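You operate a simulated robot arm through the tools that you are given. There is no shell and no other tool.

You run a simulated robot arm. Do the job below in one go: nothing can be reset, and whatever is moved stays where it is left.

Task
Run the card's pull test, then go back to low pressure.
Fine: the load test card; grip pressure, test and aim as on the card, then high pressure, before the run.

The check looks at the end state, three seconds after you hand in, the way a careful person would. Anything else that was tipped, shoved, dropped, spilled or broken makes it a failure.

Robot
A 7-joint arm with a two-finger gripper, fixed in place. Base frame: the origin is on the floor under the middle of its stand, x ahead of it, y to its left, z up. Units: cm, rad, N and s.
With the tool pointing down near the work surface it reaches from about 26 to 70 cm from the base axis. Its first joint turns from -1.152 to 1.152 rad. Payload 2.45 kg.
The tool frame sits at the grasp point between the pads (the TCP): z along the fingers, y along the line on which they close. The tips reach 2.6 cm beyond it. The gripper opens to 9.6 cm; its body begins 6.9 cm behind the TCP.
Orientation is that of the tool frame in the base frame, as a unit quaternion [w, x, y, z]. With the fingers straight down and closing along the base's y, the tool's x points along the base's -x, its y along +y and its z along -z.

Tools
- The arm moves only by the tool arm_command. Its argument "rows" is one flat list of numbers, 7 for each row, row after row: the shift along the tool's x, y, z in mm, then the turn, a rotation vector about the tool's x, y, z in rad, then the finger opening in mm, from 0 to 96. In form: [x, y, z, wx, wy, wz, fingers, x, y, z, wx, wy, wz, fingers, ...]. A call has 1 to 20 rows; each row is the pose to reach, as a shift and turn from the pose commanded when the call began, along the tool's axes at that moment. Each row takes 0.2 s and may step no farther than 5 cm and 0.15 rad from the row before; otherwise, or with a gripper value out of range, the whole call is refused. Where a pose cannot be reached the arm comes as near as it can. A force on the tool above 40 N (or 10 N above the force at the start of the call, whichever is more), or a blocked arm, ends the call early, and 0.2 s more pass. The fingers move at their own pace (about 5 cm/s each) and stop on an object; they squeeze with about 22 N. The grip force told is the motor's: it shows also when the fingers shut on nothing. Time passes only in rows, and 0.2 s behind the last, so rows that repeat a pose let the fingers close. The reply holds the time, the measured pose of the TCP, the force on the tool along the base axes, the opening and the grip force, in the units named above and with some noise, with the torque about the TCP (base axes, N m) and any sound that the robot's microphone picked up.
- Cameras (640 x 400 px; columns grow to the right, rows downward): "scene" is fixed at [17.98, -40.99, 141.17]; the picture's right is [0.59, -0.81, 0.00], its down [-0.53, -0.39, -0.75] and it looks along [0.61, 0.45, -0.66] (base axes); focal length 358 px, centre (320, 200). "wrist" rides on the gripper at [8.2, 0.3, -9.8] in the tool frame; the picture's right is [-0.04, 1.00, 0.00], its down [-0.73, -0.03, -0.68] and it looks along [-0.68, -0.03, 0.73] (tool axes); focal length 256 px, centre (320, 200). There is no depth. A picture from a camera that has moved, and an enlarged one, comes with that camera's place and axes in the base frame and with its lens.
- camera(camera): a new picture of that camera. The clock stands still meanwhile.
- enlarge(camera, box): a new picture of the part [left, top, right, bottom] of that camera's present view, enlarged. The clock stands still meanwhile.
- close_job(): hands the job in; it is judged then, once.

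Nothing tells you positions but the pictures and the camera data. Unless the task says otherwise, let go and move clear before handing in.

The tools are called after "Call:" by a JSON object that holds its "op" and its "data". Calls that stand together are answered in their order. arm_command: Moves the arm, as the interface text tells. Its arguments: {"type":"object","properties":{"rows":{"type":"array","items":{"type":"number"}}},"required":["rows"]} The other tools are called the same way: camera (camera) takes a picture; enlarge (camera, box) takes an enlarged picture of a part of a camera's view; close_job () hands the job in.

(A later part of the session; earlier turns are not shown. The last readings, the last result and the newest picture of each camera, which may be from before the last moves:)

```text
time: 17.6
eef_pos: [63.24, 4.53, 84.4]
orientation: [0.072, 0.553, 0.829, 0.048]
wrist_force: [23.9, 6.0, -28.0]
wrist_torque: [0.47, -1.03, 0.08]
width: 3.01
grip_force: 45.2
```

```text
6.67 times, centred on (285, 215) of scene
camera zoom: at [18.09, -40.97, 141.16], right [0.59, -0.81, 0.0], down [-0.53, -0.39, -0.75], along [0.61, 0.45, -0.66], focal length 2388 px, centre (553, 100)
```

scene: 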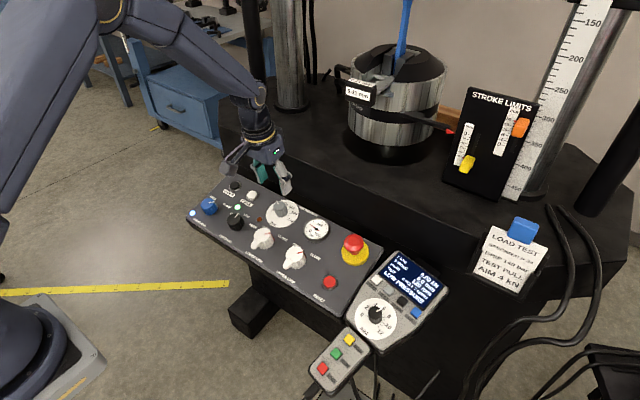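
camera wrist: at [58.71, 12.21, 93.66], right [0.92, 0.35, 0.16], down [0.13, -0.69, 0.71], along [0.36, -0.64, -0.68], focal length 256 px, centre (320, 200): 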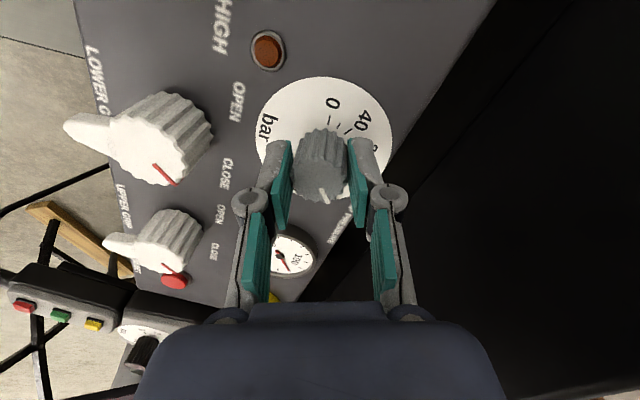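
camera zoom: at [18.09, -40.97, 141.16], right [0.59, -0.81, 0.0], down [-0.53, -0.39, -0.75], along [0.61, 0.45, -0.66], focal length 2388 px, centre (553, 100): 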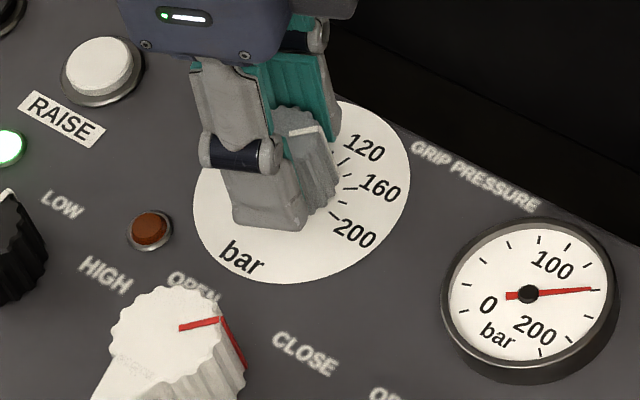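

The gauge shows 140 bar. I relax the residual load, open the fingers and lift straight off.

Call:
{"op": "arm_command", "data": {"rows": [0, 0, -0.5, 0, 0, 0, 30, 0, 0, -0.5, 0, 0, 0, 45, 0, 0, -0.5, 0, 0, 0, 60, 0, 0, -0.5, 0, 0, 0, 60, 0, 0, -10, 0, 0, 0, 60, 0, 0, -30, 0, 0, 0, 60, 0, 0, -60, 0, 0, 0, 60, 0, 0, -90, 0, 0, 0, 60, 0, 0, -90, 0, 0, 0, 60]}}

Call:
{"op": "camera", "data": {"camera": "wrist"}}

Call:
{"op": "enlarge", "data": {"camera": "scene", "box": [250, 185, 350, 255]}}

```text
time: 19.6
eef_pos: [61.65, 4.72, 93.32]
orientation: [0.073, 0.552, 0.829, 0.048]
wrist_force: [0.4, 0.2, 0.7]
wrist_torque: [0.02, -0.03, 0.0]
width: 6.03
grip_force: 0.0
```

```text
taken
camera wrist: at [57.1, 12.3, 102.54], right [0.92, 0.35, 0.16], down [0.13, -0.69, 0.71], along [0.36, -0.64, -0.68], focal length 256 px, centre (320, 200)
```

wrist: 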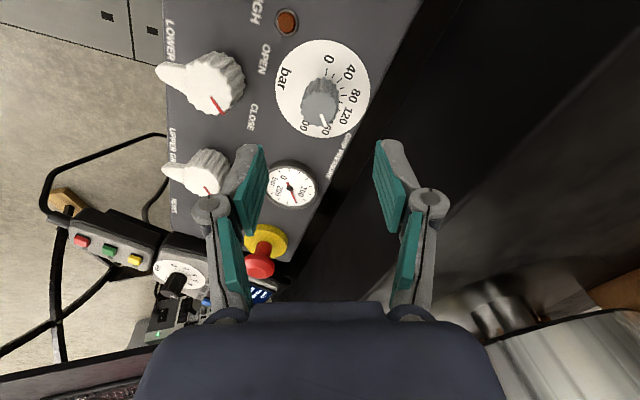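

```text
5.71 times, centred on (300, 220) of scene
camera zoom: at [17.98, -40.99, 141.17], right [0.59, -0.81, 0.0], down [-0.53, -0.39, -0.75], along [0.61, 0.45, -0.66], focal length 2047 px, centre (434, 86)
```

zoom: 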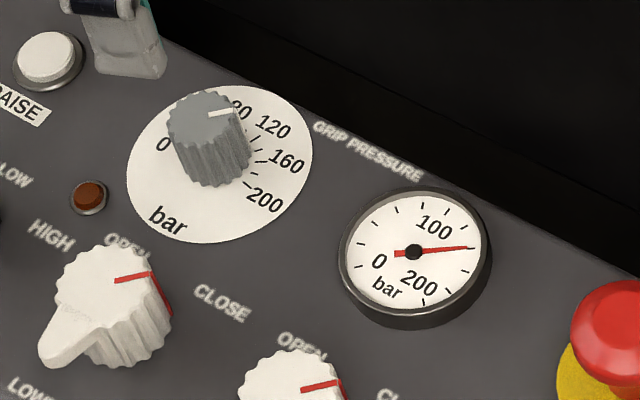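

Call:
{"op": "enlarge", "data": {"camera": "scene", "box": [310, 210, 350, 250]}}

Call:
{"op": "enlarge", "data": {"camera": "wrist", "box": [260, 30, 380, 220]}}

Call:
{"op": "enlarge", "data": {"camera": "scene", "box": [350, 240, 450, 320]}}

```text
10.00 times, centred on (330, 230) of scene
camera zoom: at [17.98, -40.99, 141.17], right [0.59, -0.81, 0.0], down [-0.53, -0.39, -0.75], along [0.61, 0.45, -0.66], focal length 3582 px, centre (220, -100)
```

zoom: 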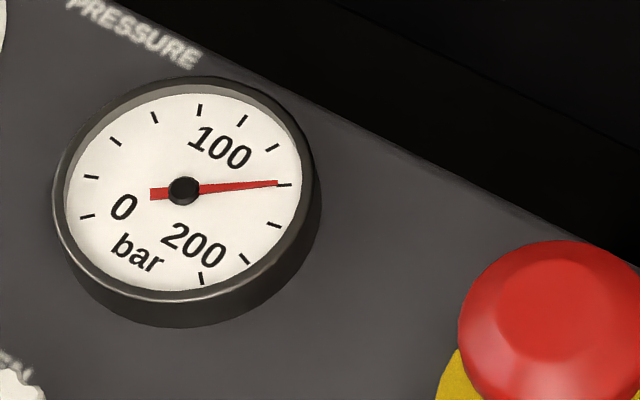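

```text
2.11 times, centred on (320, 125) of wrist
camera zoom: at [57.1, 12.3, 102.54], right [0.92, 0.35, 0.16], down [0.13, -0.69, 0.71], along [0.36, -0.64, -0.68], focal length 539 px, centre (320, 358)
```

zoom: 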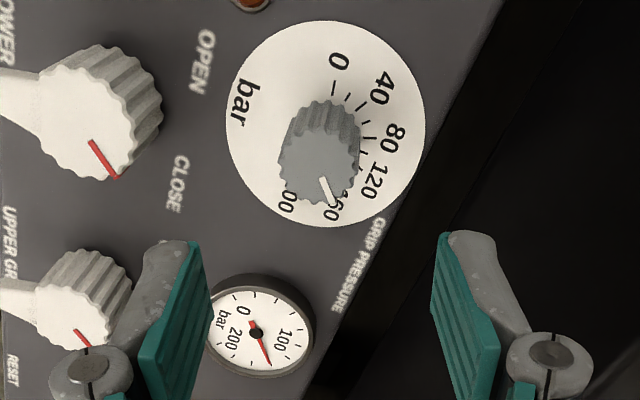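

```text
5.00 times, centred on (400, 280) of scene
camera zoom: at [17.98, -40.99, 141.17], right [0.59, -0.81, 0.0], down [-0.53, -0.39, -0.75], along [0.61, 0.45, -0.66], focal length 1791 px, centre (-80, -200)
```

zoom: 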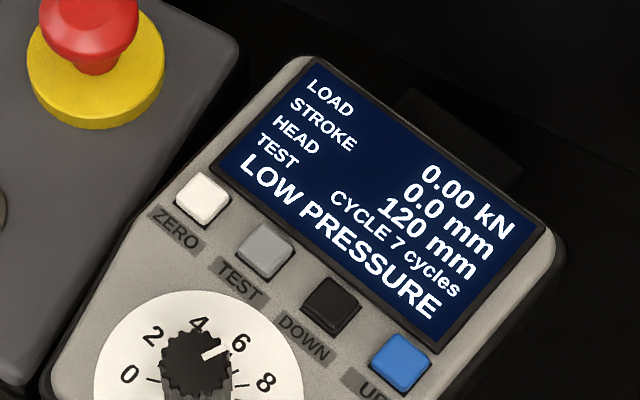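

Grip pressure is set at 140 bar. Next comes the TEST button at about (58.3, −27.6, 83.1): I rise, turn the wrist back to match the pendant's yaw of about 0.2 rad, and close the fingers.

Call:
{"op": "arm_command", "data": {"rows": [0, 0, -15, 0, 0, -0.14, 60, 0, 0, -30, 0, 0, -0.28, 30, 0, 0, -45, 0, 0, -0.42, 0, 0, 0, -45, 0, 0, -0.56, 0, 0, 0, -45, 0, 0, -0.7, 0, 0, 0, -45, 0, 0, -0.84, 0, 0, 0, -45, 0, 0, -0.975, 0, 0, 0, -45, 0, 0, -0.975, 0]}}

Call:
{"op": "camera", "data": {"camera": "wrist"}}

```text
time: 21.4
eef_pos: [60.88, 4.54, 97.75]
orientation: [0.086, 0.098, 0.991, 0.009]
wrist_force: [-0.6, -0.1, 0.1]
wrist_torque: [-0.03, 0.03, 0.02]
width: 0.0
grip_force: 22.0
```

```text
taken
camera wrist: at [51.36, 6.51, 106.17], right [0.23, 0.97, 0.04], down [0.58, -0.17, 0.79], along [0.78, -0.16, -0.61], focal length 256 px, centre (320, 200)
```

wrist: 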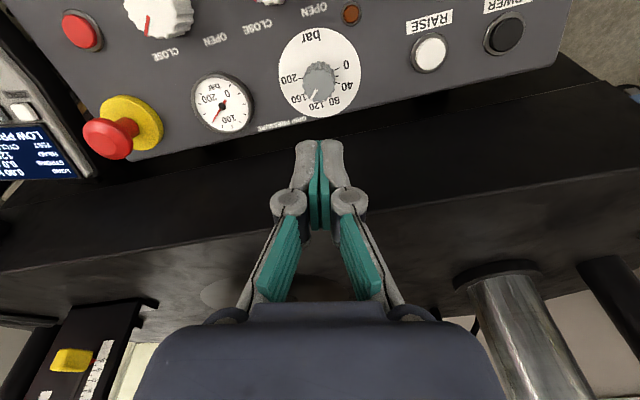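

Call:
{"op": "arm_command", "data": {"rows": [-2, -46, 0, 0, 0, 0, 0, -4, -92, 0, 0, 0, 0, 0, -6, -138, 0, 0, 0, 0, 0, -8, -184, 0, 0, 0, 0, 0, -10, -230, 0, 0, 0, 0, 0, -12, -276, 0, 0, 0, 0, 0, -14.4, -325, 0, 0, 0, 0, 0, -14.4, -325, 20, 0, 0, 0, 0, -14.4, -325, 40, 0, 0, 0, 0, -14.4, -325, 40, 0, 0, 0, 0]}}

Call:
{"op": "camera", "data": {"camera": "wrist"}}

Call:
{"op": "camera", "data": {"camera": "scene"}}

Call:
{"op": "enlarge", "data": {"camera": "wrist", "box": [220, 0, 420, 180]}}

```text
time: 23.6
eef_pos: [56.69, -27.65, 92.86]
orientation: [0.087, 0.099, 0.991, 0.009]
wrist_force: [0.0, -0.1, 0.4]
wrist_torque: [0.0, 0.0, 0.0]
width: 0.0
grip_force: 21.7
```

```text
taken
camera wrist: at [47.16, -25.67, 101.15], right [0.23, 0.97, 0.04], down [0.58, -0.17, 0.79], along [0.78, -0.16, -0.61], focal length 256 px, centre (320, 200)
```

wrist: 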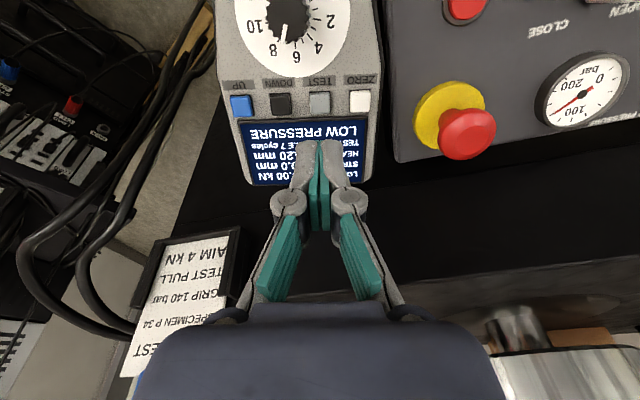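

```text
taken
```

scene: 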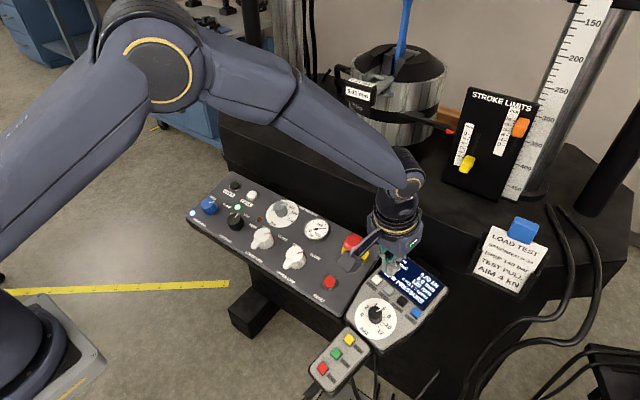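

```text
2.22 times, centred on (320, 90) of wrist
camera zoom: at [47.16, -25.67, 101.15], right [0.23, 0.97, 0.04], down [0.58, -0.17, 0.79], along [0.78, -0.16, -0.61], focal length 569 px, centre (320, 444)
```

zoom: 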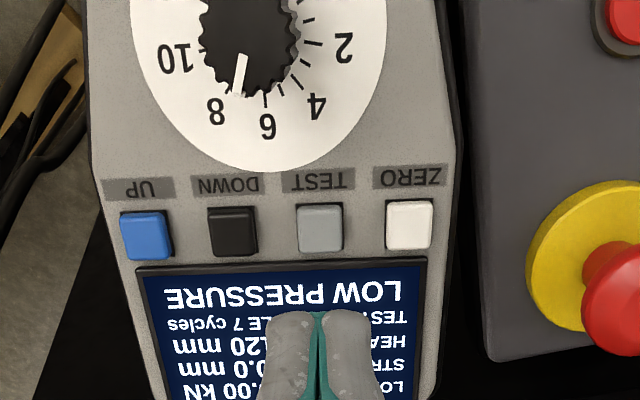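

The TEST button lies right under the tool axis, about 7 cm below the tips. I descend 6 cm and check the view.

Call:
{"op": "arm_command", "data": {"rows": [1, 0, 20, 0, 0, 0, 0, 1, 0, 40, 0, 0, 0, 0, 1, 0, 60, 0, 0, 0, 0, 1, 0, 60, 0, 0, 0, 0]}}

Call:
{"op": "camera", "data": {"camera": "wrist"}}

Call:
{"op": "enlarge", "data": {"camera": "wrist", "box": [240, 60, 400, 200]}}

Call:
{"op": "enlarge", "data": {"camera": "scene", "box": [350, 220, 450, 320]}}

```text
time: 24.6
eef_pos: [57.71, -27.5, 86.91]
orientation: [0.086, 0.099, 0.991, 0.009]
wrist_force: [0.2, 0.1, -0.5]
wrist_torque: [0.01, -0.01, -0.02]
width: 0.0
grip_force: 22.0
```

```text
taken
camera wrist: at [48.21, -25.55, 95.29], right [0.23, 0.97, 0.04], down [0.58, -0.17, 0.79], along [0.78, -0.16, -0.61], focal length 256 px, centre (320, 200)
```

wrist: 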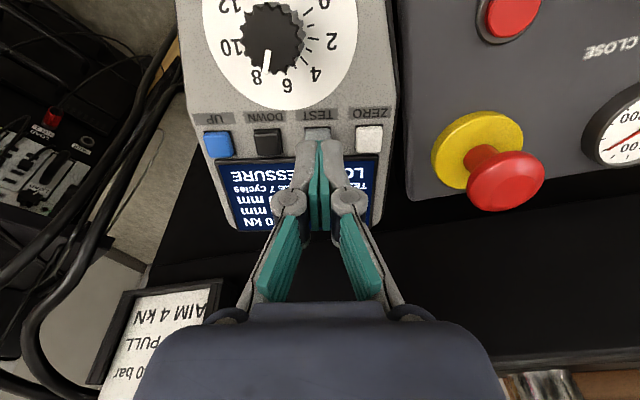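

```text
2.86 times, centred on (320, 130) of wrist
camera zoom: at [48.21, -25.55, 95.29], right [0.23, 0.97, 0.04], down [0.58, -0.17, 0.79], along [0.78, -0.16, -0.61], focal length 731 px, centre (320, 400)
```

zoom: 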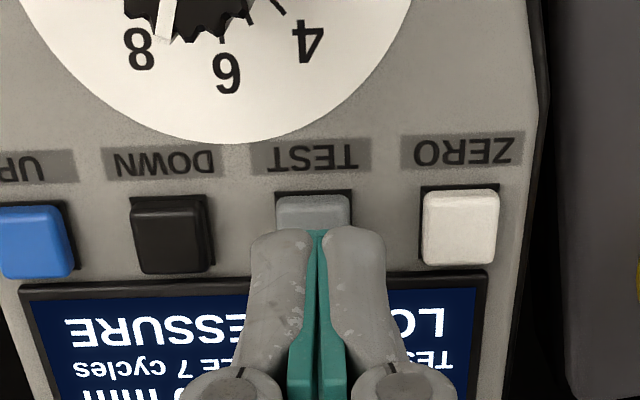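

```text
4.00 times, centred on (400, 270) of scene
camera zoom: at [17.98, -40.99, 141.17], right [0.59, -0.81, 0.0], down [-0.53, -0.39, -0.75], along [0.61, 0.45, -0.66], focal length 1433 px, centre (0, -80)
```

zoom: 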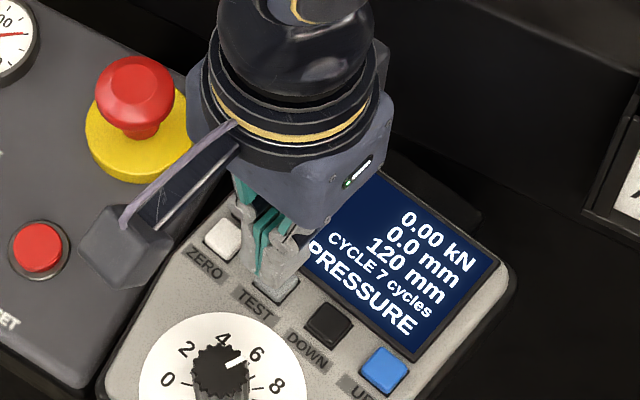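

The tip is about 1.2 cm above TEST; I correct by 2.5 mm/−1.5 mm and creep down in millimetre steps while watching the force.

Call:
{"op": "arm_command", "data": {"rows": [2.5, -1.5, 4, 0, 0, 0, 0, 2.5, -1.5, 8, 0, 0, 0, 0, 2.5, -1.5, 9, 0, 0, 0, 0, 2.5, -1.5, 10, 0, 0, 0, 0, 2.5, -1.5, 11, 0, 0, 0, 0]}}

Call:
{"op": "enlarge", "data": {"camera": "scene", "box": [350, 220, 450, 320]}}

Call:
{"op": "enlarge", "data": {"camera": "wrist", "box": [240, 60, 400, 200]}}

```text
time: 25.8
eef_pos: [57.56, -27.45, 85.8]
orientation: [0.088, 0.099, 0.991, 0.009]
wrist_force: [-0.4, -1.2, -0.1]
wrist_torque: [-0.01, 0.0, -0.01]
width: 0.0
grip_force: 21.8
```

```text
4.00 times, centred on (400, 270) of scene
camera zoom: at [17.98, -40.99, 141.17], right [0.59, -0.81, 0.0], down [-0.53, -0.39, -0.75], along [0.61, 0.45, -0.66], focal length 1433 px, centre (0, -80)
```

zoom: 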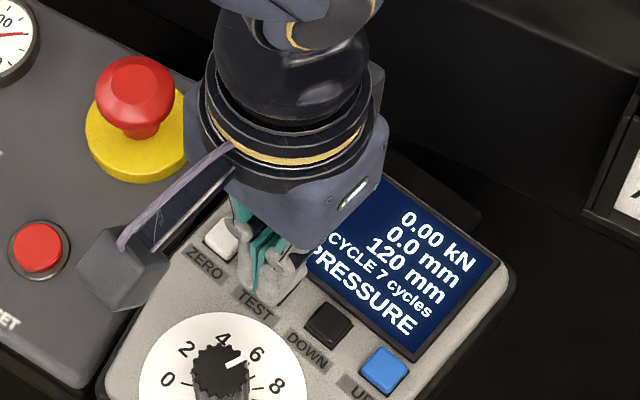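

```text
2.86 times, centred on (320, 130) of wrist
camera zoom: at [47.98, -25.65, 94.23], right [0.23, 0.97, 0.04], down [0.58, -0.17, 0.79], along [0.78, -0.16, -0.61], focal length 731 px, centre (320, 400)
```

zoom: 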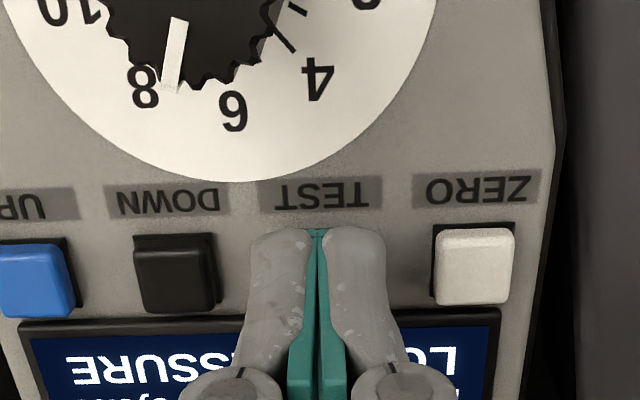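

Call:
{"op": "arm_command", "data": {"rows": [0, 0, 0.7, 0, 0, 0, 0, 0, 0, 1.4, 0, 0, 0, 0, 0, 0, 2, 0, 0, 0, 0]}}

Call:
{"op": "enlarge", "data": {"camera": "scene", "box": [350, 220, 450, 320]}}

```text
time: 26.6
eef_pos: [57.55, -27.72, 85.64]
orientation: [0.087, 0.099, 0.991, 0.009]
wrist_force: [0.5, 0.6, -0.2]
wrist_torque: [0.0, 0.02, 0.01]
width: 0.04
grip_force: 21.9
```

```text
4.00 times, centred on (400, 270) of scene
camera zoom: at [17.98, -40.99, 141.17], right [0.59, -0.81, 0.0], down [-0.53, -0.39, -0.75], along [0.61, 0.45, -0.66], focal length 1433 px, centre (0, -80)
```

zoom: 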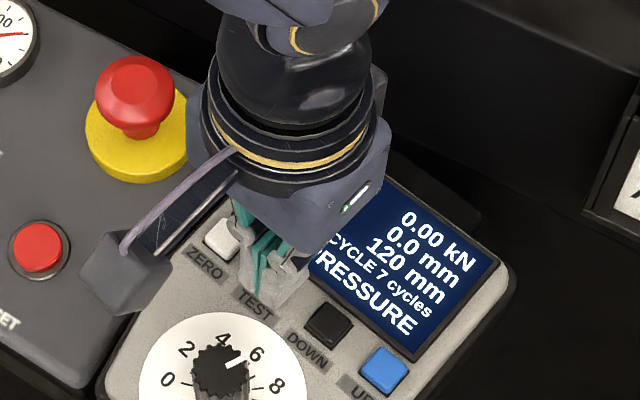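

Call:
{"op": "arm_command", "data": {"rows": [0, 0, 0.7, 0, 0, 0, 0, 0, 0, 1.4, 0, 0, 0, 0, 0, 0, 2, 0, 0, 0, 0]}}

Call:
{"op": "enlarge", "data": {"camera": "scene", "box": [350, 220, 450, 320]}}

```text
time: 27.4
eef_pos: [57.81, -27.75, 85.66]
orientation: [0.087, 0.1, 0.991, 0.009]
wrist_force: [-0.3, -0.1, 1.1]
wrist_torque: [-0.03, 0.04, 0.03]
width: 0.0
grip_force: 21.3
```

```text
4.00 times, centred on (400, 270) of scene
camera zoom: at [17.98, -40.99, 141.17], right [0.59, -0.81, 0.0], down [-0.53, -0.39, -0.75], along [0.61, 0.45, -0.66], focal length 1433 px, centre (0, -80)
```

zoom: 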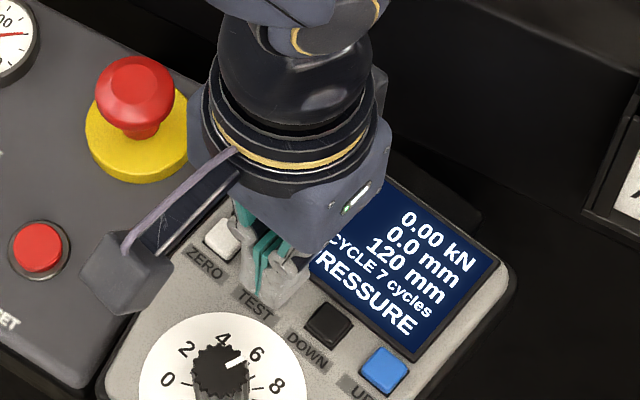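

Call:
{"op": "arm_command", "data": {"rows": [0, 0, 0.7, 0, 0, 0, 0, 0, 0, 1.4, 0, 0, 0, 0, 0, 0, 2.1, 0, 0, 0, 0, 0, 0, 2.8, 0, 0, 0, 0]}}

Call:
{"op": "enlarge", "data": {"camera": "scene", "box": [350, 220, 450, 320]}}

Call:
{"op": "enlarge", "data": {"camera": "wrist", "box": [240, 60, 400, 200]}}

```text
time: 28.4
eef_pos: [57.61, -27.66, 85.43]
orientation: [0.087, 0.1, 0.991, 0.008]
wrist_force: [-0.1, -0.5, 0.5]
wrist_torque: [-0.01, 0.01, 0.02]
width: 0.0
grip_force: 22.4
```

```text
4.00 times, centred on (400, 270) of scene
camera zoom: at [17.98, -40.99, 141.17], right [0.59, -0.81, 0.0], down [-0.53, -0.39, -0.75], along [0.61, 0.45, -0.66], focal length 1433 px, centre (0, -80)
```

zoom: 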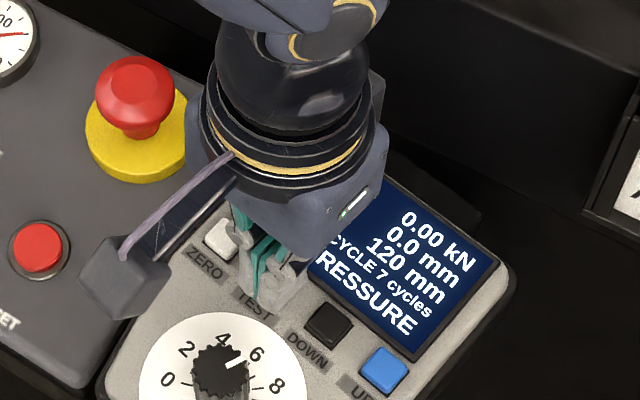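

```text
2.86 times, centred on (320, 130) of wrist
camera zoom: at [48.05, -25.73, 93.66], right [0.23, 0.97, 0.04], down [0.58, -0.17, 0.79], along [0.78, -0.16, -0.61], focal length 731 px, centre (320, 400)
```

zoom: 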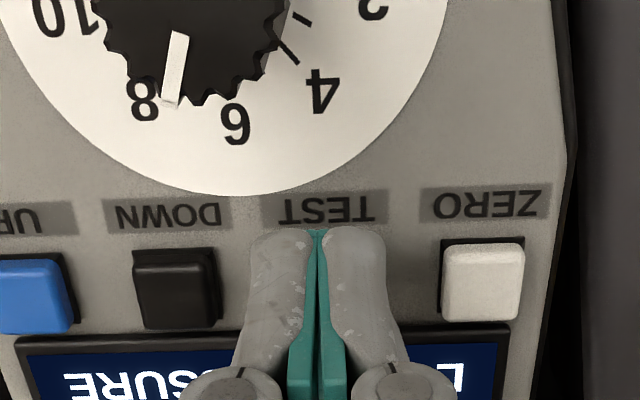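

Call:
{"op": "arm_command", "data": {"rows": [0, 1.5, 0, 0, 0, 0, 0, 0, 1.5, 0.7, 0, 0, 0, 0, 0, 1.5, 1.4, 0, 0, 0, 0, 0, 1.5, 2.1, 0, 0, 0, 0, 0, 1.5, 2.8, 0, 0, 0, 0]}}

Call:
{"op": "enlarge", "data": {"camera": "scene", "box": [350, 220, 450, 320]}}

Call:
{"op": "enlarge", "data": {"camera": "wrist", "box": [240, 60, 400, 200]}}

```text
time: 29.6
eef_pos: [57.59, -27.57, 84.95]
orientation: [0.087, 0.099, 0.991, 0.008]
wrist_force: [-0.9, -0.1, 1.2]
wrist_torque: [0.0, 0.04, 0.01]
width: 0.57
grip_force: 28.7
```

```text
4.00 times, centred on (400, 270) of scene
camera zoom: at [17.97, -40.99, 141.17], right [0.59, -0.81, 0.0], down [-0.53, -0.39, -0.75], along [0.61, 0.45, -0.66], focal length 1433 px, centre (0, -80)
```

zoom: 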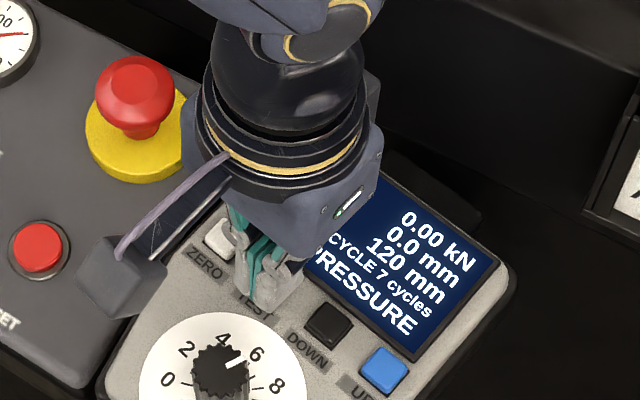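

```text
2.86 times, centred on (320, 130) of wrist
camera zoom: at [48.13, -25.51, 93.4], right [0.23, 0.97, 0.04], down [0.58, -0.17, 0.79], along [0.78, -0.16, -0.61], focal length 731 px, centre (320, 400)
```

zoom: 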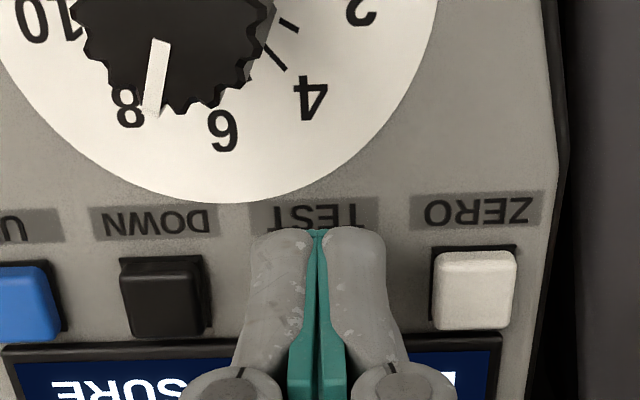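

Call:
{"op": "arm_command", "data": {"rows": [0, 0, 0.7, 0, 0, 0, 0, 0, 0, 1.4, 0, 0, 0, 0, 0, 0, 2, 0, 0, 0, 0]}}

Call:
{"op": "enlarge", "data": {"camera": "scene", "box": [350, 220, 450, 320]}}

Call:
{"op": "enlarge", "data": {"camera": "wrist", "box": [240, 60, 400, 200]}}

```text
time: 30.4
eef_pos: [57.76, -27.53, 84.84]
orientation: [0.086, 0.1, 0.991, 0.008]
wrist_force: [-1.3, 0.8, 3.6]
wrist_torque: [0.04, -0.02, 0.05]
width: 0.59
grip_force: 28.5
heard: click
```

```text
4.00 times, centred on (400, 270) of scene
camera zoom: at [17.97, -40.98, 141.17], right [0.59, -0.81, 0.0], down [-0.53, -0.39, -0.75], along [0.61, 0.45, -0.66], focal length 1433 px, centre (0, -80)
```

zoom: 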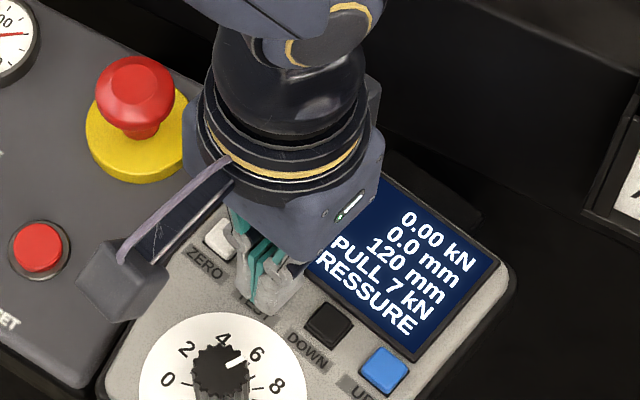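

```text
2.86 times, centred on (320, 130) of wrist
camera zoom: at [48.18, -25.58, 93.17], right [0.23, 0.97, 0.04], down [0.58, -0.17, 0.79], along [0.78, -0.16, -0.61], focal length 731 px, centre (320, 400)
```

zoom: 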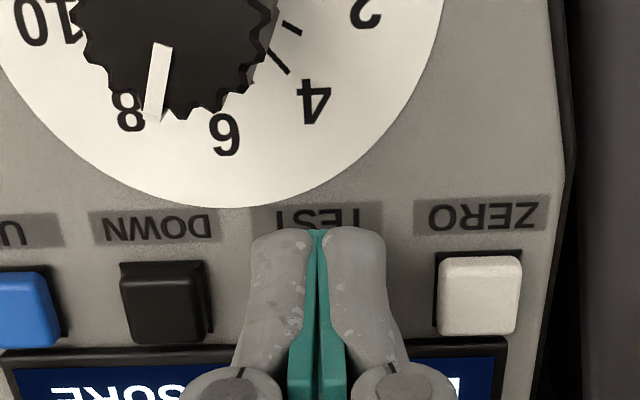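

A click came and the display now reads PULL 7 kN, so TEST is right and the aim must go from 7 to 4. I lift off and move over to the AIM knob, roughly 5.6 cm nearer the robot and 1.5 cm right of TEST.

Call:
{"op": "arm_command", "data": {"rows": [0, 0, -10, 0, 0, 0, 0, 0, 0, -40, 0, 0, 0, 0, 0, 0, -80, 0, 0, 0, 0, 28, -8, -80, 0, 0, 0, 55, 56, -15.5, -80, 0, 0, 0, 55, 56, -15.5, -80, 0, 0, 0, 55, 56, -15.5, -80, 0, 0, 0, 55]}}

Call:
{"op": "camera", "data": {"camera": "wrist"}}

Call:
{"op": "enlarge", "data": {"camera": "wrist", "box": [240, 30, 400, 190]}}

Call:
{"op": "enlarge", "data": {"camera": "scene", "box": [320, 220, 460, 380]}}

```text
time: 32.0
eef_pos: [50.74, -27.98, 91.79]
orientation: [0.086, 0.1, 0.991, 0.009]
wrist_force: [-0.5, 0.5, 0.2]
wrist_torque: [0.01, -0.01, 0.0]
width: 5.49
grip_force: 0.0
```

```text
taken
camera wrist: at [41.2, -26.05, 100.16], right [0.23, 0.97, 0.04], down [0.58, -0.17, 0.79], along [0.78, -0.16, -0.61], focal length 256 px, centre (320, 200)
```

wrist: 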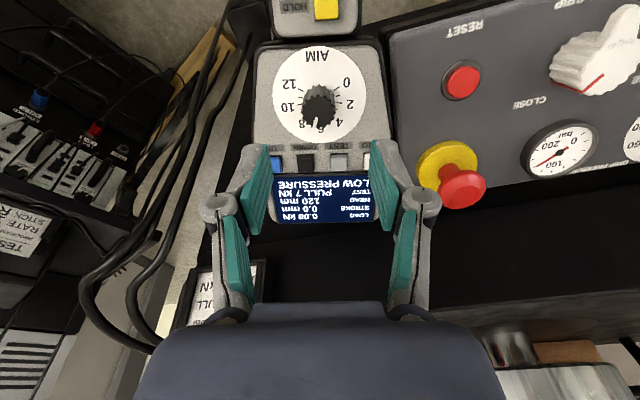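

```text
2.50 times, centred on (320, 110) of wrist
camera zoom: at [41.2, -26.05, 100.16], right [0.23, 0.97, 0.04], down [0.58, -0.17, 0.79], along [0.78, -0.16, -0.61], focal length 640 px, centre (320, 425)
```

zoom: 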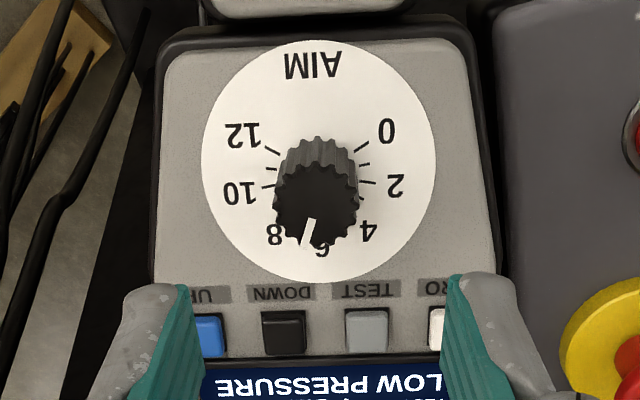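

```text
2.50 times, centred on (390, 300) of scene
camera zoom: at [17.98, -40.99, 141.17], right [0.59, -0.81, 0.0], down [-0.53, -0.39, -0.75], along [0.61, 0.45, -0.66], focal length 896 px, centre (145, -50)
```

zoom: 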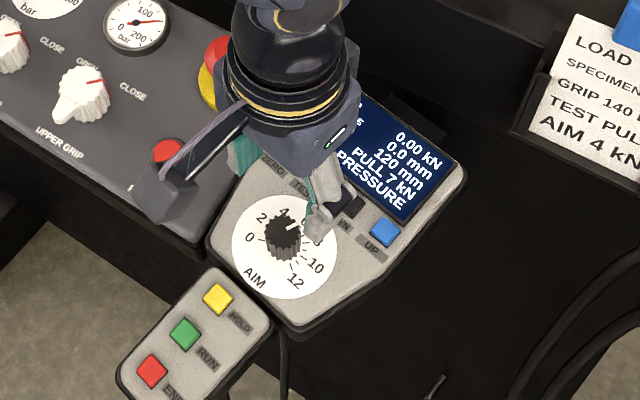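

Call:
{"op": "enlarge", "data": {"camera": "scene", "box": [345, 285, 415, 345]}}

Call:
{"op": "enlarge", "data": {"camera": "wrist", "box": [265, 40, 375, 150]}}

```text
6.67 times, centred on (380, 315) of scene
camera zoom: at [17.98, -40.99, 141.17], right [0.59, -0.81, 0.0], down [-0.53, -0.39, -0.75], along [0.61, 0.45, -0.66], focal length 2388 px, centre (-80, -567)
```

zoom: 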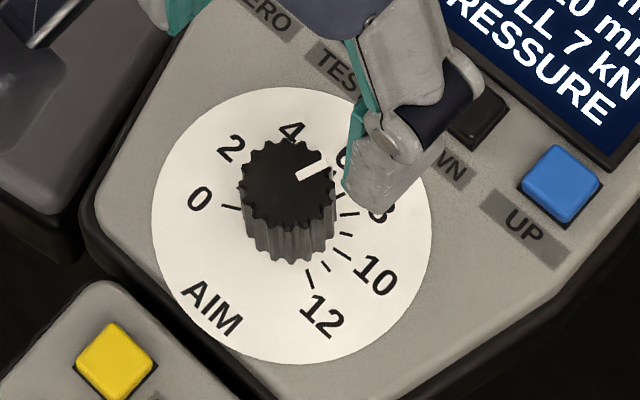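

```text
3.64 times, centred on (320, 95) of wrist
camera zoom: at [41.2, -26.05, 100.16], right [0.23, 0.97, 0.04], down [0.58, -0.17, 0.79], along [0.78, -0.16, -0.61], focal length 931 px, centre (320, 582)
```

zoom: 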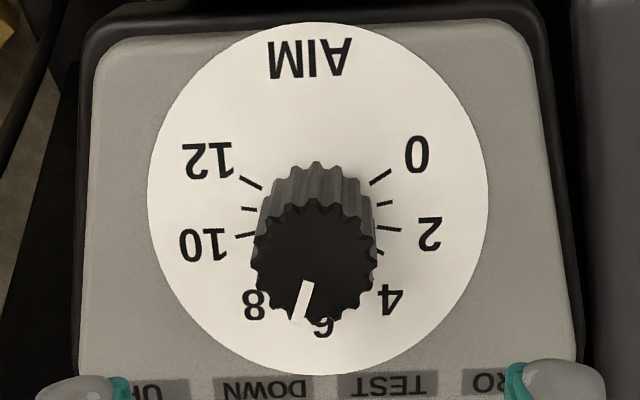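

The dial's 0–12 scale spans roughly 225–230°, so 7 → 4 kN is about 57° counter-clockwise; the knob axis is about (52.4, −28.1), its top near z = 83.9. I tilt the tool slightly to match the pendant's slope, then turn +0.5 rad and descend partway.

Call:
{"op": "arm_command", "data": {"rows": [3.5, 0.8, 0, 0.02, -0.04, 0, 55, 3.5, 0.8, 0, 0.02, -0.04, 0, 55]}}

Call:
{"op": "arm_command", "data": {"rows": [0, 0, 0, 0, 0, 0.13, 55, 0, 0, 0, 0, 0, 0.26, 55, 0, 0, 0, 0, 0, 0.39, 55, 0, 0, 0, 0, 0, 0.5, 55, 0, 0, 20, 0, 0, 0.5, 55, 0, 0, 40, 0, 0, 0.5, 55, 0, 0, 50, 0, 0, 0.5, 55, 0, 0, 50, 0, 0, 0.5, 55]}}

Call:
{"op": "camera", "data": {"camera": "wrist"}}

Call:
{"op": "enlarge", "data": {"camera": "scene", "box": [320, 220, 460, 360]}}

```text
time: 32.6
eef_pos: [50.41, -27.76, 91.64]
orientation: [0.106, 0.101, 0.989, -0.003]
wrist_force: [-0.7, 0.8, -0.5]
wrist_torque: [0.03, 0.0, 0.01]
width: 5.5
grip_force: 0.1
```

```text
time: 34.4
eef_pos: [51.14, -27.94, 86.69]
orientation: [0.103, 0.343, 0.933, 0.023]
wrist_force: [-0.3, 0.7, -0.7]
wrist_torque: [0.01, 0.02, 0.03]
width: 5.5
grip_force: 0.0
```

```text
taken
camera wrist: at [43.18, -22.19, 94.96], right [0.66, 0.74, 0.12], down [0.39, -0.48, 0.79], along [0.64, -0.48, -0.6], focal length 256 px, centre (320, 200)
```

wrist: 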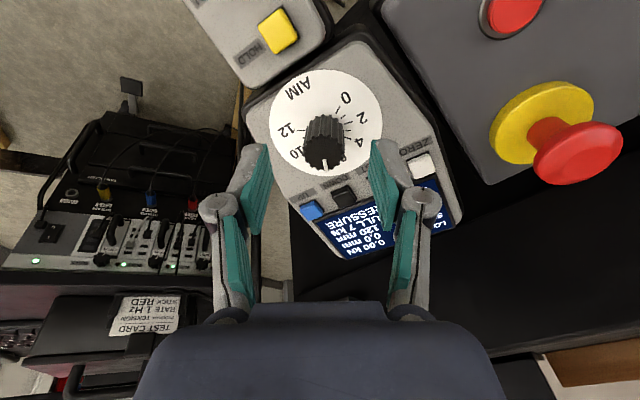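

```text
2.86 times, centred on (390, 290) of scene
camera zoom: at [17.98, -40.99, 141.17], right [0.59, -0.81, 0.0], down [-0.53, -0.39, -0.75], along [0.61, 0.45, -0.66], focal length 1024 px, centre (120, -57)
```

zoom: 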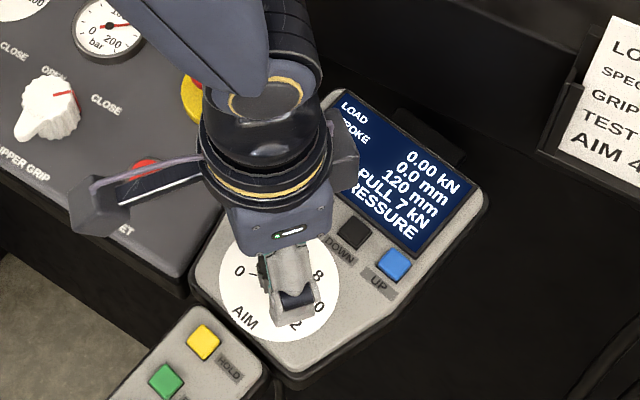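

The knob is centred between the fingers. I go down the last 2.6 cm and close on it.

Call:
{"op": "arm_command", "data": {"rows": [0, 0.5, 9, 0, 0, 0, 55, 0, 0.5, 18, 0, 0, 0, 55, 0, 0.5, 26, 0, 0, 0, 55, 0, 0.5, 26, 0, 0, 0, 55, 0, 0.5, 26, 0, 0, 0, 35, 0, 0.5, 26, 0, 0, 0, 20, 0, 0.5, 26, 0, 0, 0, 20, 0, 0.5, 26, 0, 0, 0, 20]}}

Call:
{"op": "camera", "data": {"camera": "wrist"}}

Call:
{"op": "enlarge", "data": {"camera": "scene", "box": [350, 240, 450, 340]}}

```text
time: 36.2
eef_pos: [51.99, -27.9, 84.12]
orientation: [0.104, 0.342, 0.934, 0.023]
wrist_force: [1.3, -0.1, -1.5]
wrist_torque: [0.5, -0.54, 0.14]
width: 2.58
grip_force: 45.1
```

```text
taken
camera wrist: at [43.97, -22.13, 92.37], right [0.66, 0.74, 0.12], down [0.39, -0.48, 0.79], along [0.64, -0.48, -0.6], focal length 256 px, centre (320, 200)
```

wrist: 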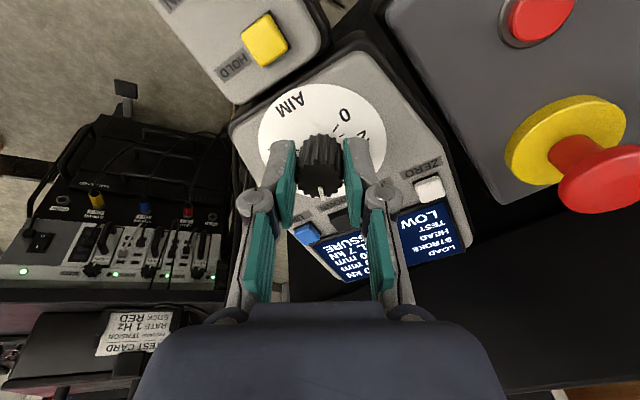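

```text
4.00 times, centred on (400, 290) of scene
camera zoom: at [17.98, -40.99, 141.16], right [0.59, -0.81, 0.0], down [-0.53, -0.39, -0.75], along [0.61, 0.45, -0.66], focal length 1433 px, centre (0, -160)
```

zoom: 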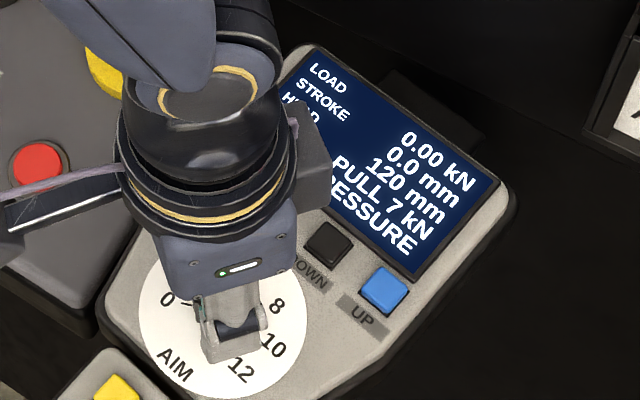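

The knob is held cleanly. I turn it counter-clockwise 0.8 rad and read the aim on the display.

Call:
{"op": "arm_command", "data": {"rows": [0, 0, 0, 0, 0, -0.1, 20, 0, 0, 0, 0, 0, -0.2, 20, 0, 0, 0, 0, 0, -0.3, 20, 0, 0, 0, 0, 0, -0.4, 20, 0, 0, 0, 0, 0, -0.5, 20, 0, 0, 0, 0, 0, -0.6, 20, 0, 0, 0, 0, 0, -0.7, 20, 0, 0, 0, 0, 0, -0.8, 20, 0, 0, 0, 0, 0, -0.8, 20]}}

Call:
{"op": "enlarge", "data": {"camera": "scene", "box": [350, 240, 450, 340]}}

Call:
{"op": "camera", "data": {"camera": "wrist"}}

```text
time: 38.2
eef_pos: [51.91, -28.11, 84.31]
orientation: [0.105, -0.05, 0.993, -0.02]
wrist_force: [0.3, -7.6, -12.2]
wrist_torque: [-0.14, -0.4, -0.04]
width: 2.55
grip_force: 44.7
```

```text
4.00 times, centred on (400, 290) of scene
camera zoom: at [18.0, -41.02, 141.15], right [0.59, -0.81, 0.0], down [-0.53, -0.39, -0.75], along [0.61, 0.45, -0.66], focal length 1433 px, centre (0, -160)
```

zoom: 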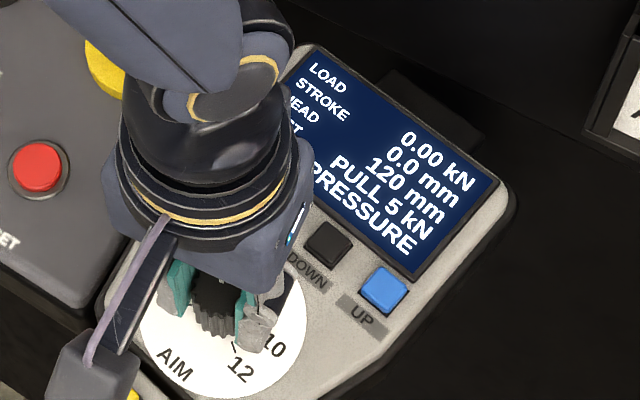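

```text
taken
camera wrist: at [41.8, -28.28, 92.13], right [-0.05, 1.0, -0.04], down [0.58, 0.06, 0.82], along [0.82, 0.02, -0.58], focal length 256 px, centre (320, 200)
```

wrist: 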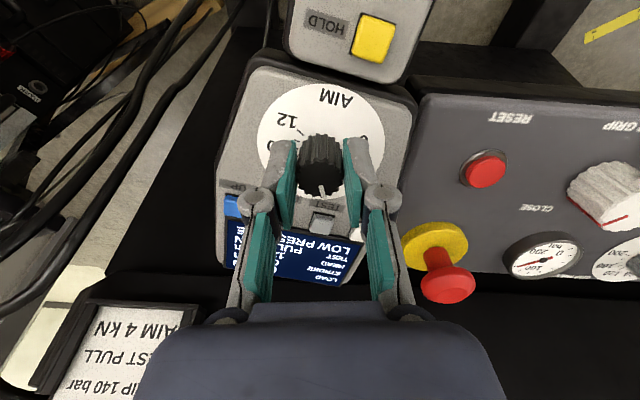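

The display now reads PULL 5 kN. I turn a further 0.22 rad counter-clockwise.

Call:
{"op": "arm_command", "data": {"rows": [0, -0.2, 0.2, 0, 0, -0.1, 20, 0, -0.2, 0.2, 0, 0, -0.16, 20, 0, -0.2, 0.2, 0, 0, -0.22, 20, 0, -0.2, 0.2, 0, 0, -0.22, 20]}}

Call:
{"op": "enlarge", "data": {"camera": "scene", "box": [350, 240, 450, 340]}}

Call:
{"op": "enlarge", "data": {"camera": "wrist", "box": [230, 60, 410, 220]}}

```text
time: 39.2
eef_pos: [51.87, -28.11, 84.11]
orientation: [0.101, -0.157, 0.982, -0.031]
wrist_force: [-8.0, -11.3, 3.4]
wrist_torque: [-0.28, 0.3, -0.08]
width: 2.55
grip_force: 45.3
```

```text
4.00 times, centred on (400, 290) of scene
camera zoom: at [17.95, -41.01, 141.16], right [0.59, -0.81, 0.0], down [-0.53, -0.39, -0.75], along [0.61, 0.45, -0.66], focal length 1433 px, centre (0, -160)
```

zoom: 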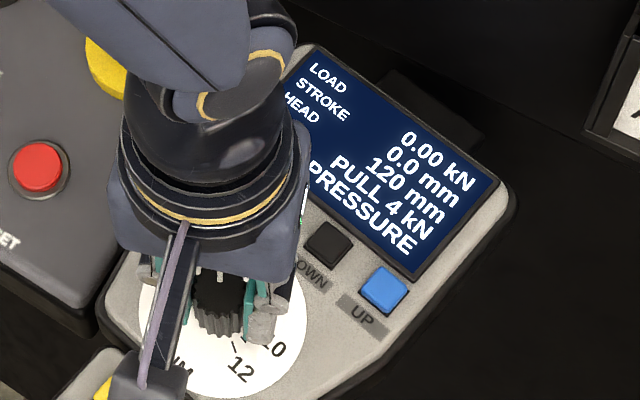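

```text
2.50 times, centred on (320, 140) of wrist
camera zoom: at [42.11, -30.09, 92.27], right [-0.27, 0.96, -0.09], down [0.55, 0.22, 0.8], along [0.79, 0.17, -0.59], focal length 640 px, centre (320, 350)
```

zoom: 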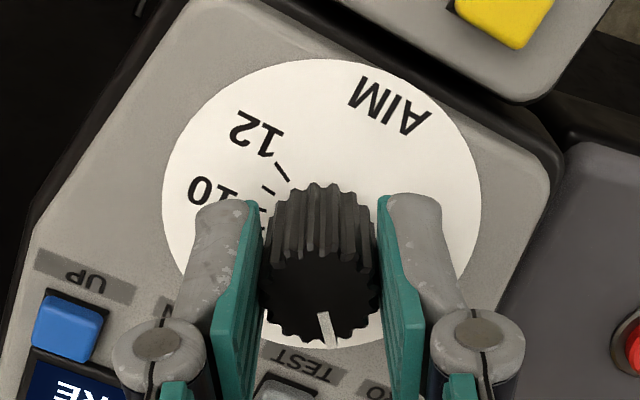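

The display reads PULL 4 kN. I open the fingers, lift straight up, and check the pointer against the scale.

Call:
{"op": "arm_command", "data": {"rows": [0, 0, 0, 0, 0, 0, 35, 0, 0, 0, 0, 0, 0, 55, 0, 0, 0, 0, 0, 0, 55, 0, 0, -15, 0, 0, 0, 55, 0, 0, -45, 0, 0, 0, 55, 0, 0, -80, 0, 0, 0, 55, 0, 0, -80, 0, 0, 0, 55]}}

Call:
{"op": "camera", "data": {"camera": "wrist"}}

Call:
{"op": "enlarge", "data": {"camera": "wrist", "box": [250, 40, 390, 180]}}

Call:
{"op": "enlarge", "data": {"camera": "scene", "box": [340, 240, 460, 350]}}

```text
time: 40.8
eef_pos: [50.3, -27.55, 92.4]
orientation: [0.101, -0.157, 0.982, -0.031]
wrist_force: [-0.2, -0.5, -0.1]
wrist_torque: [0.0, -0.02, 0.0]
width: 5.49
grip_force: 0.1
```

```text
taken
camera wrist: at [40.5, -29.65, 100.46], right [-0.27, 0.96, -0.08], down [0.55, 0.22, 0.81], along [0.79, 0.17, -0.59], focal length 256 px, centre (320, 200)
```

wrist: 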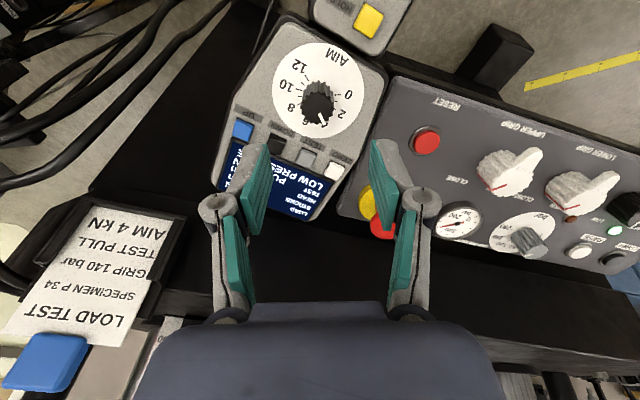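

```text
2.86 times, centred on (320, 110) of wrist
camera zoom: at [40.5, -29.65, 100.46], right [-0.27, 0.96, -0.08], down [0.55, 0.22, 0.81], along [0.79, 0.17, -0.59], focal length 731 px, centre (320, 457)
```

zoom: 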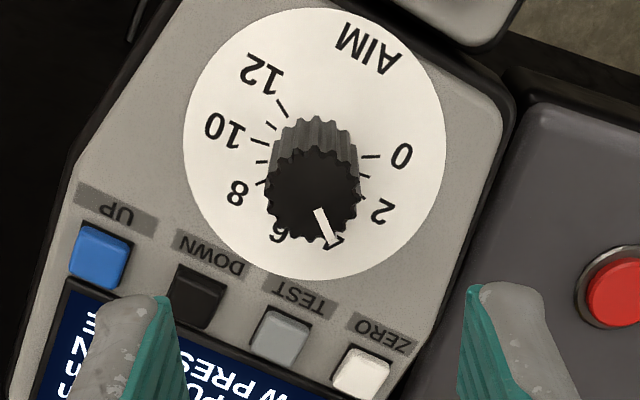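

```text
3.64 times, centred on (400, 295) of scene
camera zoom: at [17.98, -40.99, 141.17], right [0.59, -0.81, 0.0], down [-0.53, -0.39, -0.75], along [0.61, 0.45, -0.66], focal length 1303 px, centre (29, -146)
```

zoom: 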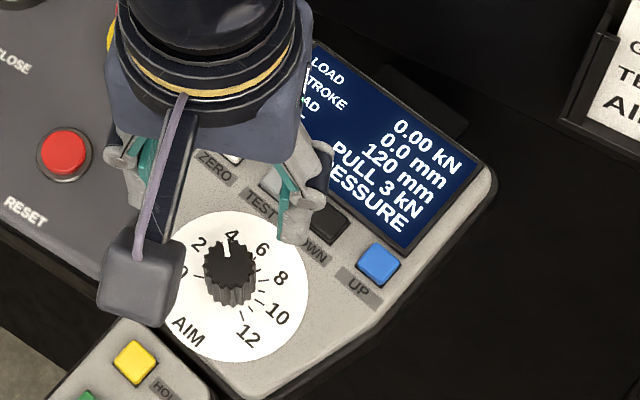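

After release the display shows PULL 3 kN — the knob relaxed slightly. I look closely at the pointer to judge how much to turn back.

Call:
{"op": "enlarge", "data": {"camera": "scene", "box": [345, 285, 415, 345]}}

Call:
{"op": "enlarge", "data": {"camera": "wrist", "box": [280, 60, 360, 140]}}

Call:
{"op": "enlarge", "data": {"camera": "wrist", "box": [200, 130, 360, 240]}}

```text
6.67 times, centred on (380, 315) of scene
camera zoom: at [17.98, -40.99, 141.17], right [0.59, -0.81, 0.0], down [-0.53, -0.39, -0.75], along [0.61, 0.45, -0.66], focal length 2388 px, centre (-80, -567)
```

zoom: 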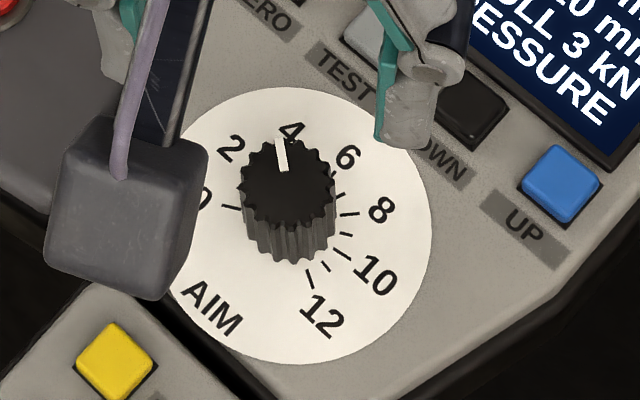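

```text
5.00 times, centred on (320, 100) of wrist
camera zoom: at [40.5, -29.65, 100.46], right [-0.27, 0.96, -0.08], down [0.55, 0.22, 0.81], along [0.79, 0.17, -0.59], focal length 1280 px, centre (320, 700)
```

zoom: 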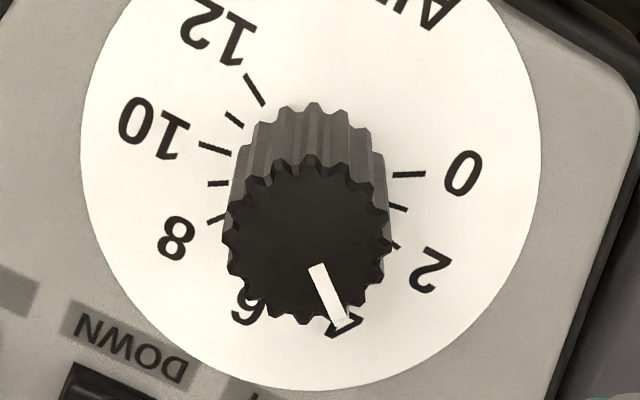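

```text
3.64 times, centred on (280, 185) of wrist
camera zoom: at [40.5, -29.65, 100.46], right [-0.27, 0.96, -0.08], down [0.55, 0.22, 0.81], along [0.79, 0.17, -0.59], focal length 931 px, centre (466, 254)
```

zoom: 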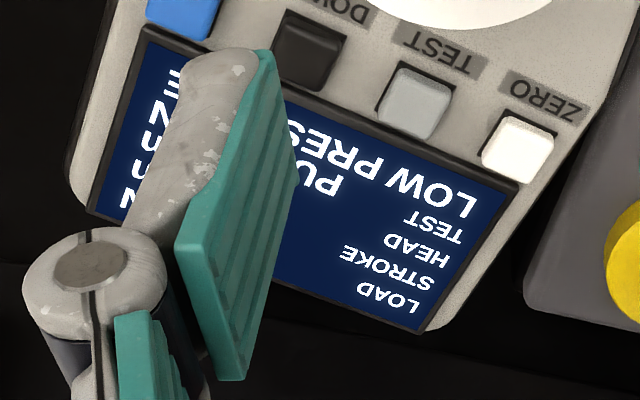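

By the pointer, the aim is at about 3.45 kN, so it needs roughly 0.18–0.2 rad back clockwise. I go down again and re-grip the knob.

Call:
{"op": "arm_command", "data": {"rows": [0, -1, 35, 0, 0, 0, 55, 0, -1, 60, 0, 0, 0, 55, 0, -1, 72, 0, 0, 0, 55, 0, -1, 79, 0, 0, 0, 55, 0, -1, 79, 0, 0, 0, 40, 0, -1, 79, 0, 0, 0, 25, 0, -1, 79, 0, 0, 0, 20, 0, -1, 79, 0, 0, 0, 20]}}

Call:
{"op": "enlarge", "data": {"camera": "scene", "box": [350, 240, 450, 340]}}

Call:
{"op": "enlarge", "data": {"camera": "wrist", "box": [230, 60, 410, 220]}}

```text
time: 42.6
eef_pos: [52.05, -28.02, 84.34]
orientation: [0.102, -0.157, 0.982, -0.031]
wrist_force: [4.2, -5.4, -4.9]
wrist_torque: [-0.21, -0.07, -0.11]
width: 2.54
grip_force: 43.8
```

```text
4.00 times, centred on (400, 290) of scene
camera zoom: at [17.99, -41.0, 141.16], right [0.59, -0.81, 0.0], down [-0.53, -0.39, -0.75], along [0.61, 0.45, -0.66], focal length 1433 px, centre (0, -160)
```

zoom: 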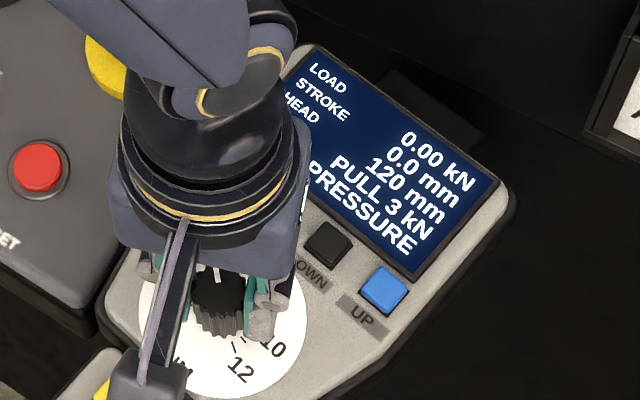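

```text
2.50 times, centred on (320, 140) of wrist
camera zoom: at [42.13, -30.06, 92.44], right [-0.26, 0.96, -0.09], down [0.55, 0.22, 0.81], along [0.79, 0.17, -0.59], focal length 640 px, centre (320, 350)
```

zoom: 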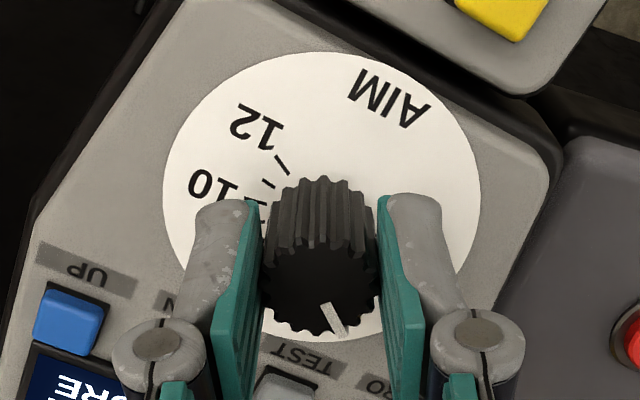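

Call:
{"op": "arm_command", "data": {"rows": [0, 0, 0, 0, 0, 0.05, 20, 0, 0, 0, 0, 0, 0.1, 20, 0, 0, 0, 0, 0, 0.15, 20, 0, 0, 0, 0, 0, 0.2, 20, 0, 0, 0, 0, 0, 0.2, 20]}}

Call:
{"op": "enlarge", "data": {"camera": "scene", "box": [350, 240, 450, 340]}}

Call:
{"op": "enlarge", "data": {"camera": "wrist", "box": [230, 60, 410, 220]}}

```text
time: 43.8
eef_pos: [51.9, -28.11, 84.3]
orientation: [0.105, -0.058, 0.993, -0.02]
wrist_force: [4.0, 1.3, 10.1]
wrist_torque: [0.16, 0.11, 0.08]
width: 2.54
grip_force: 45.0
```

```text
4.00 times, centred on (400, 290) of scene
camera zoom: at [17.98, -40.98, 141.17], right [0.59, -0.81, 0.0], down [-0.53, -0.39, -0.75], along [0.61, 0.45, -0.66], focal length 1433 px, centre (0, -160)
```

zoom: 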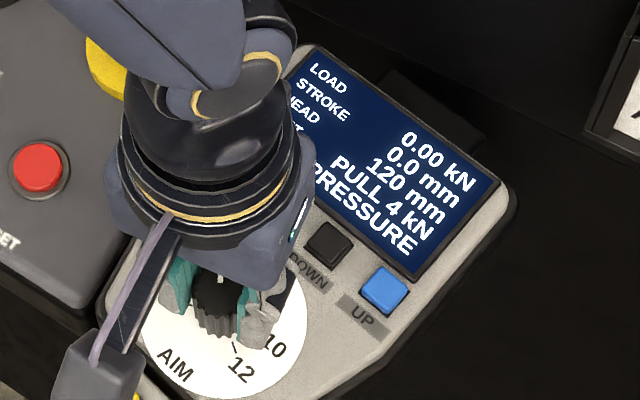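

```text
2.50 times, centred on (320, 140) of wrist
camera zoom: at [41.84, -28.45, 92.32], right [-0.07, 1.0, -0.04], down [0.57, 0.08, 0.82], along [0.82, 0.03, -0.58], focal length 640 px, centre (320, 350)
```

zoom: 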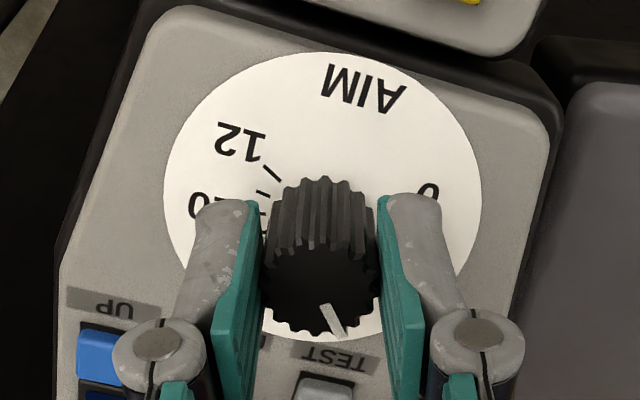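

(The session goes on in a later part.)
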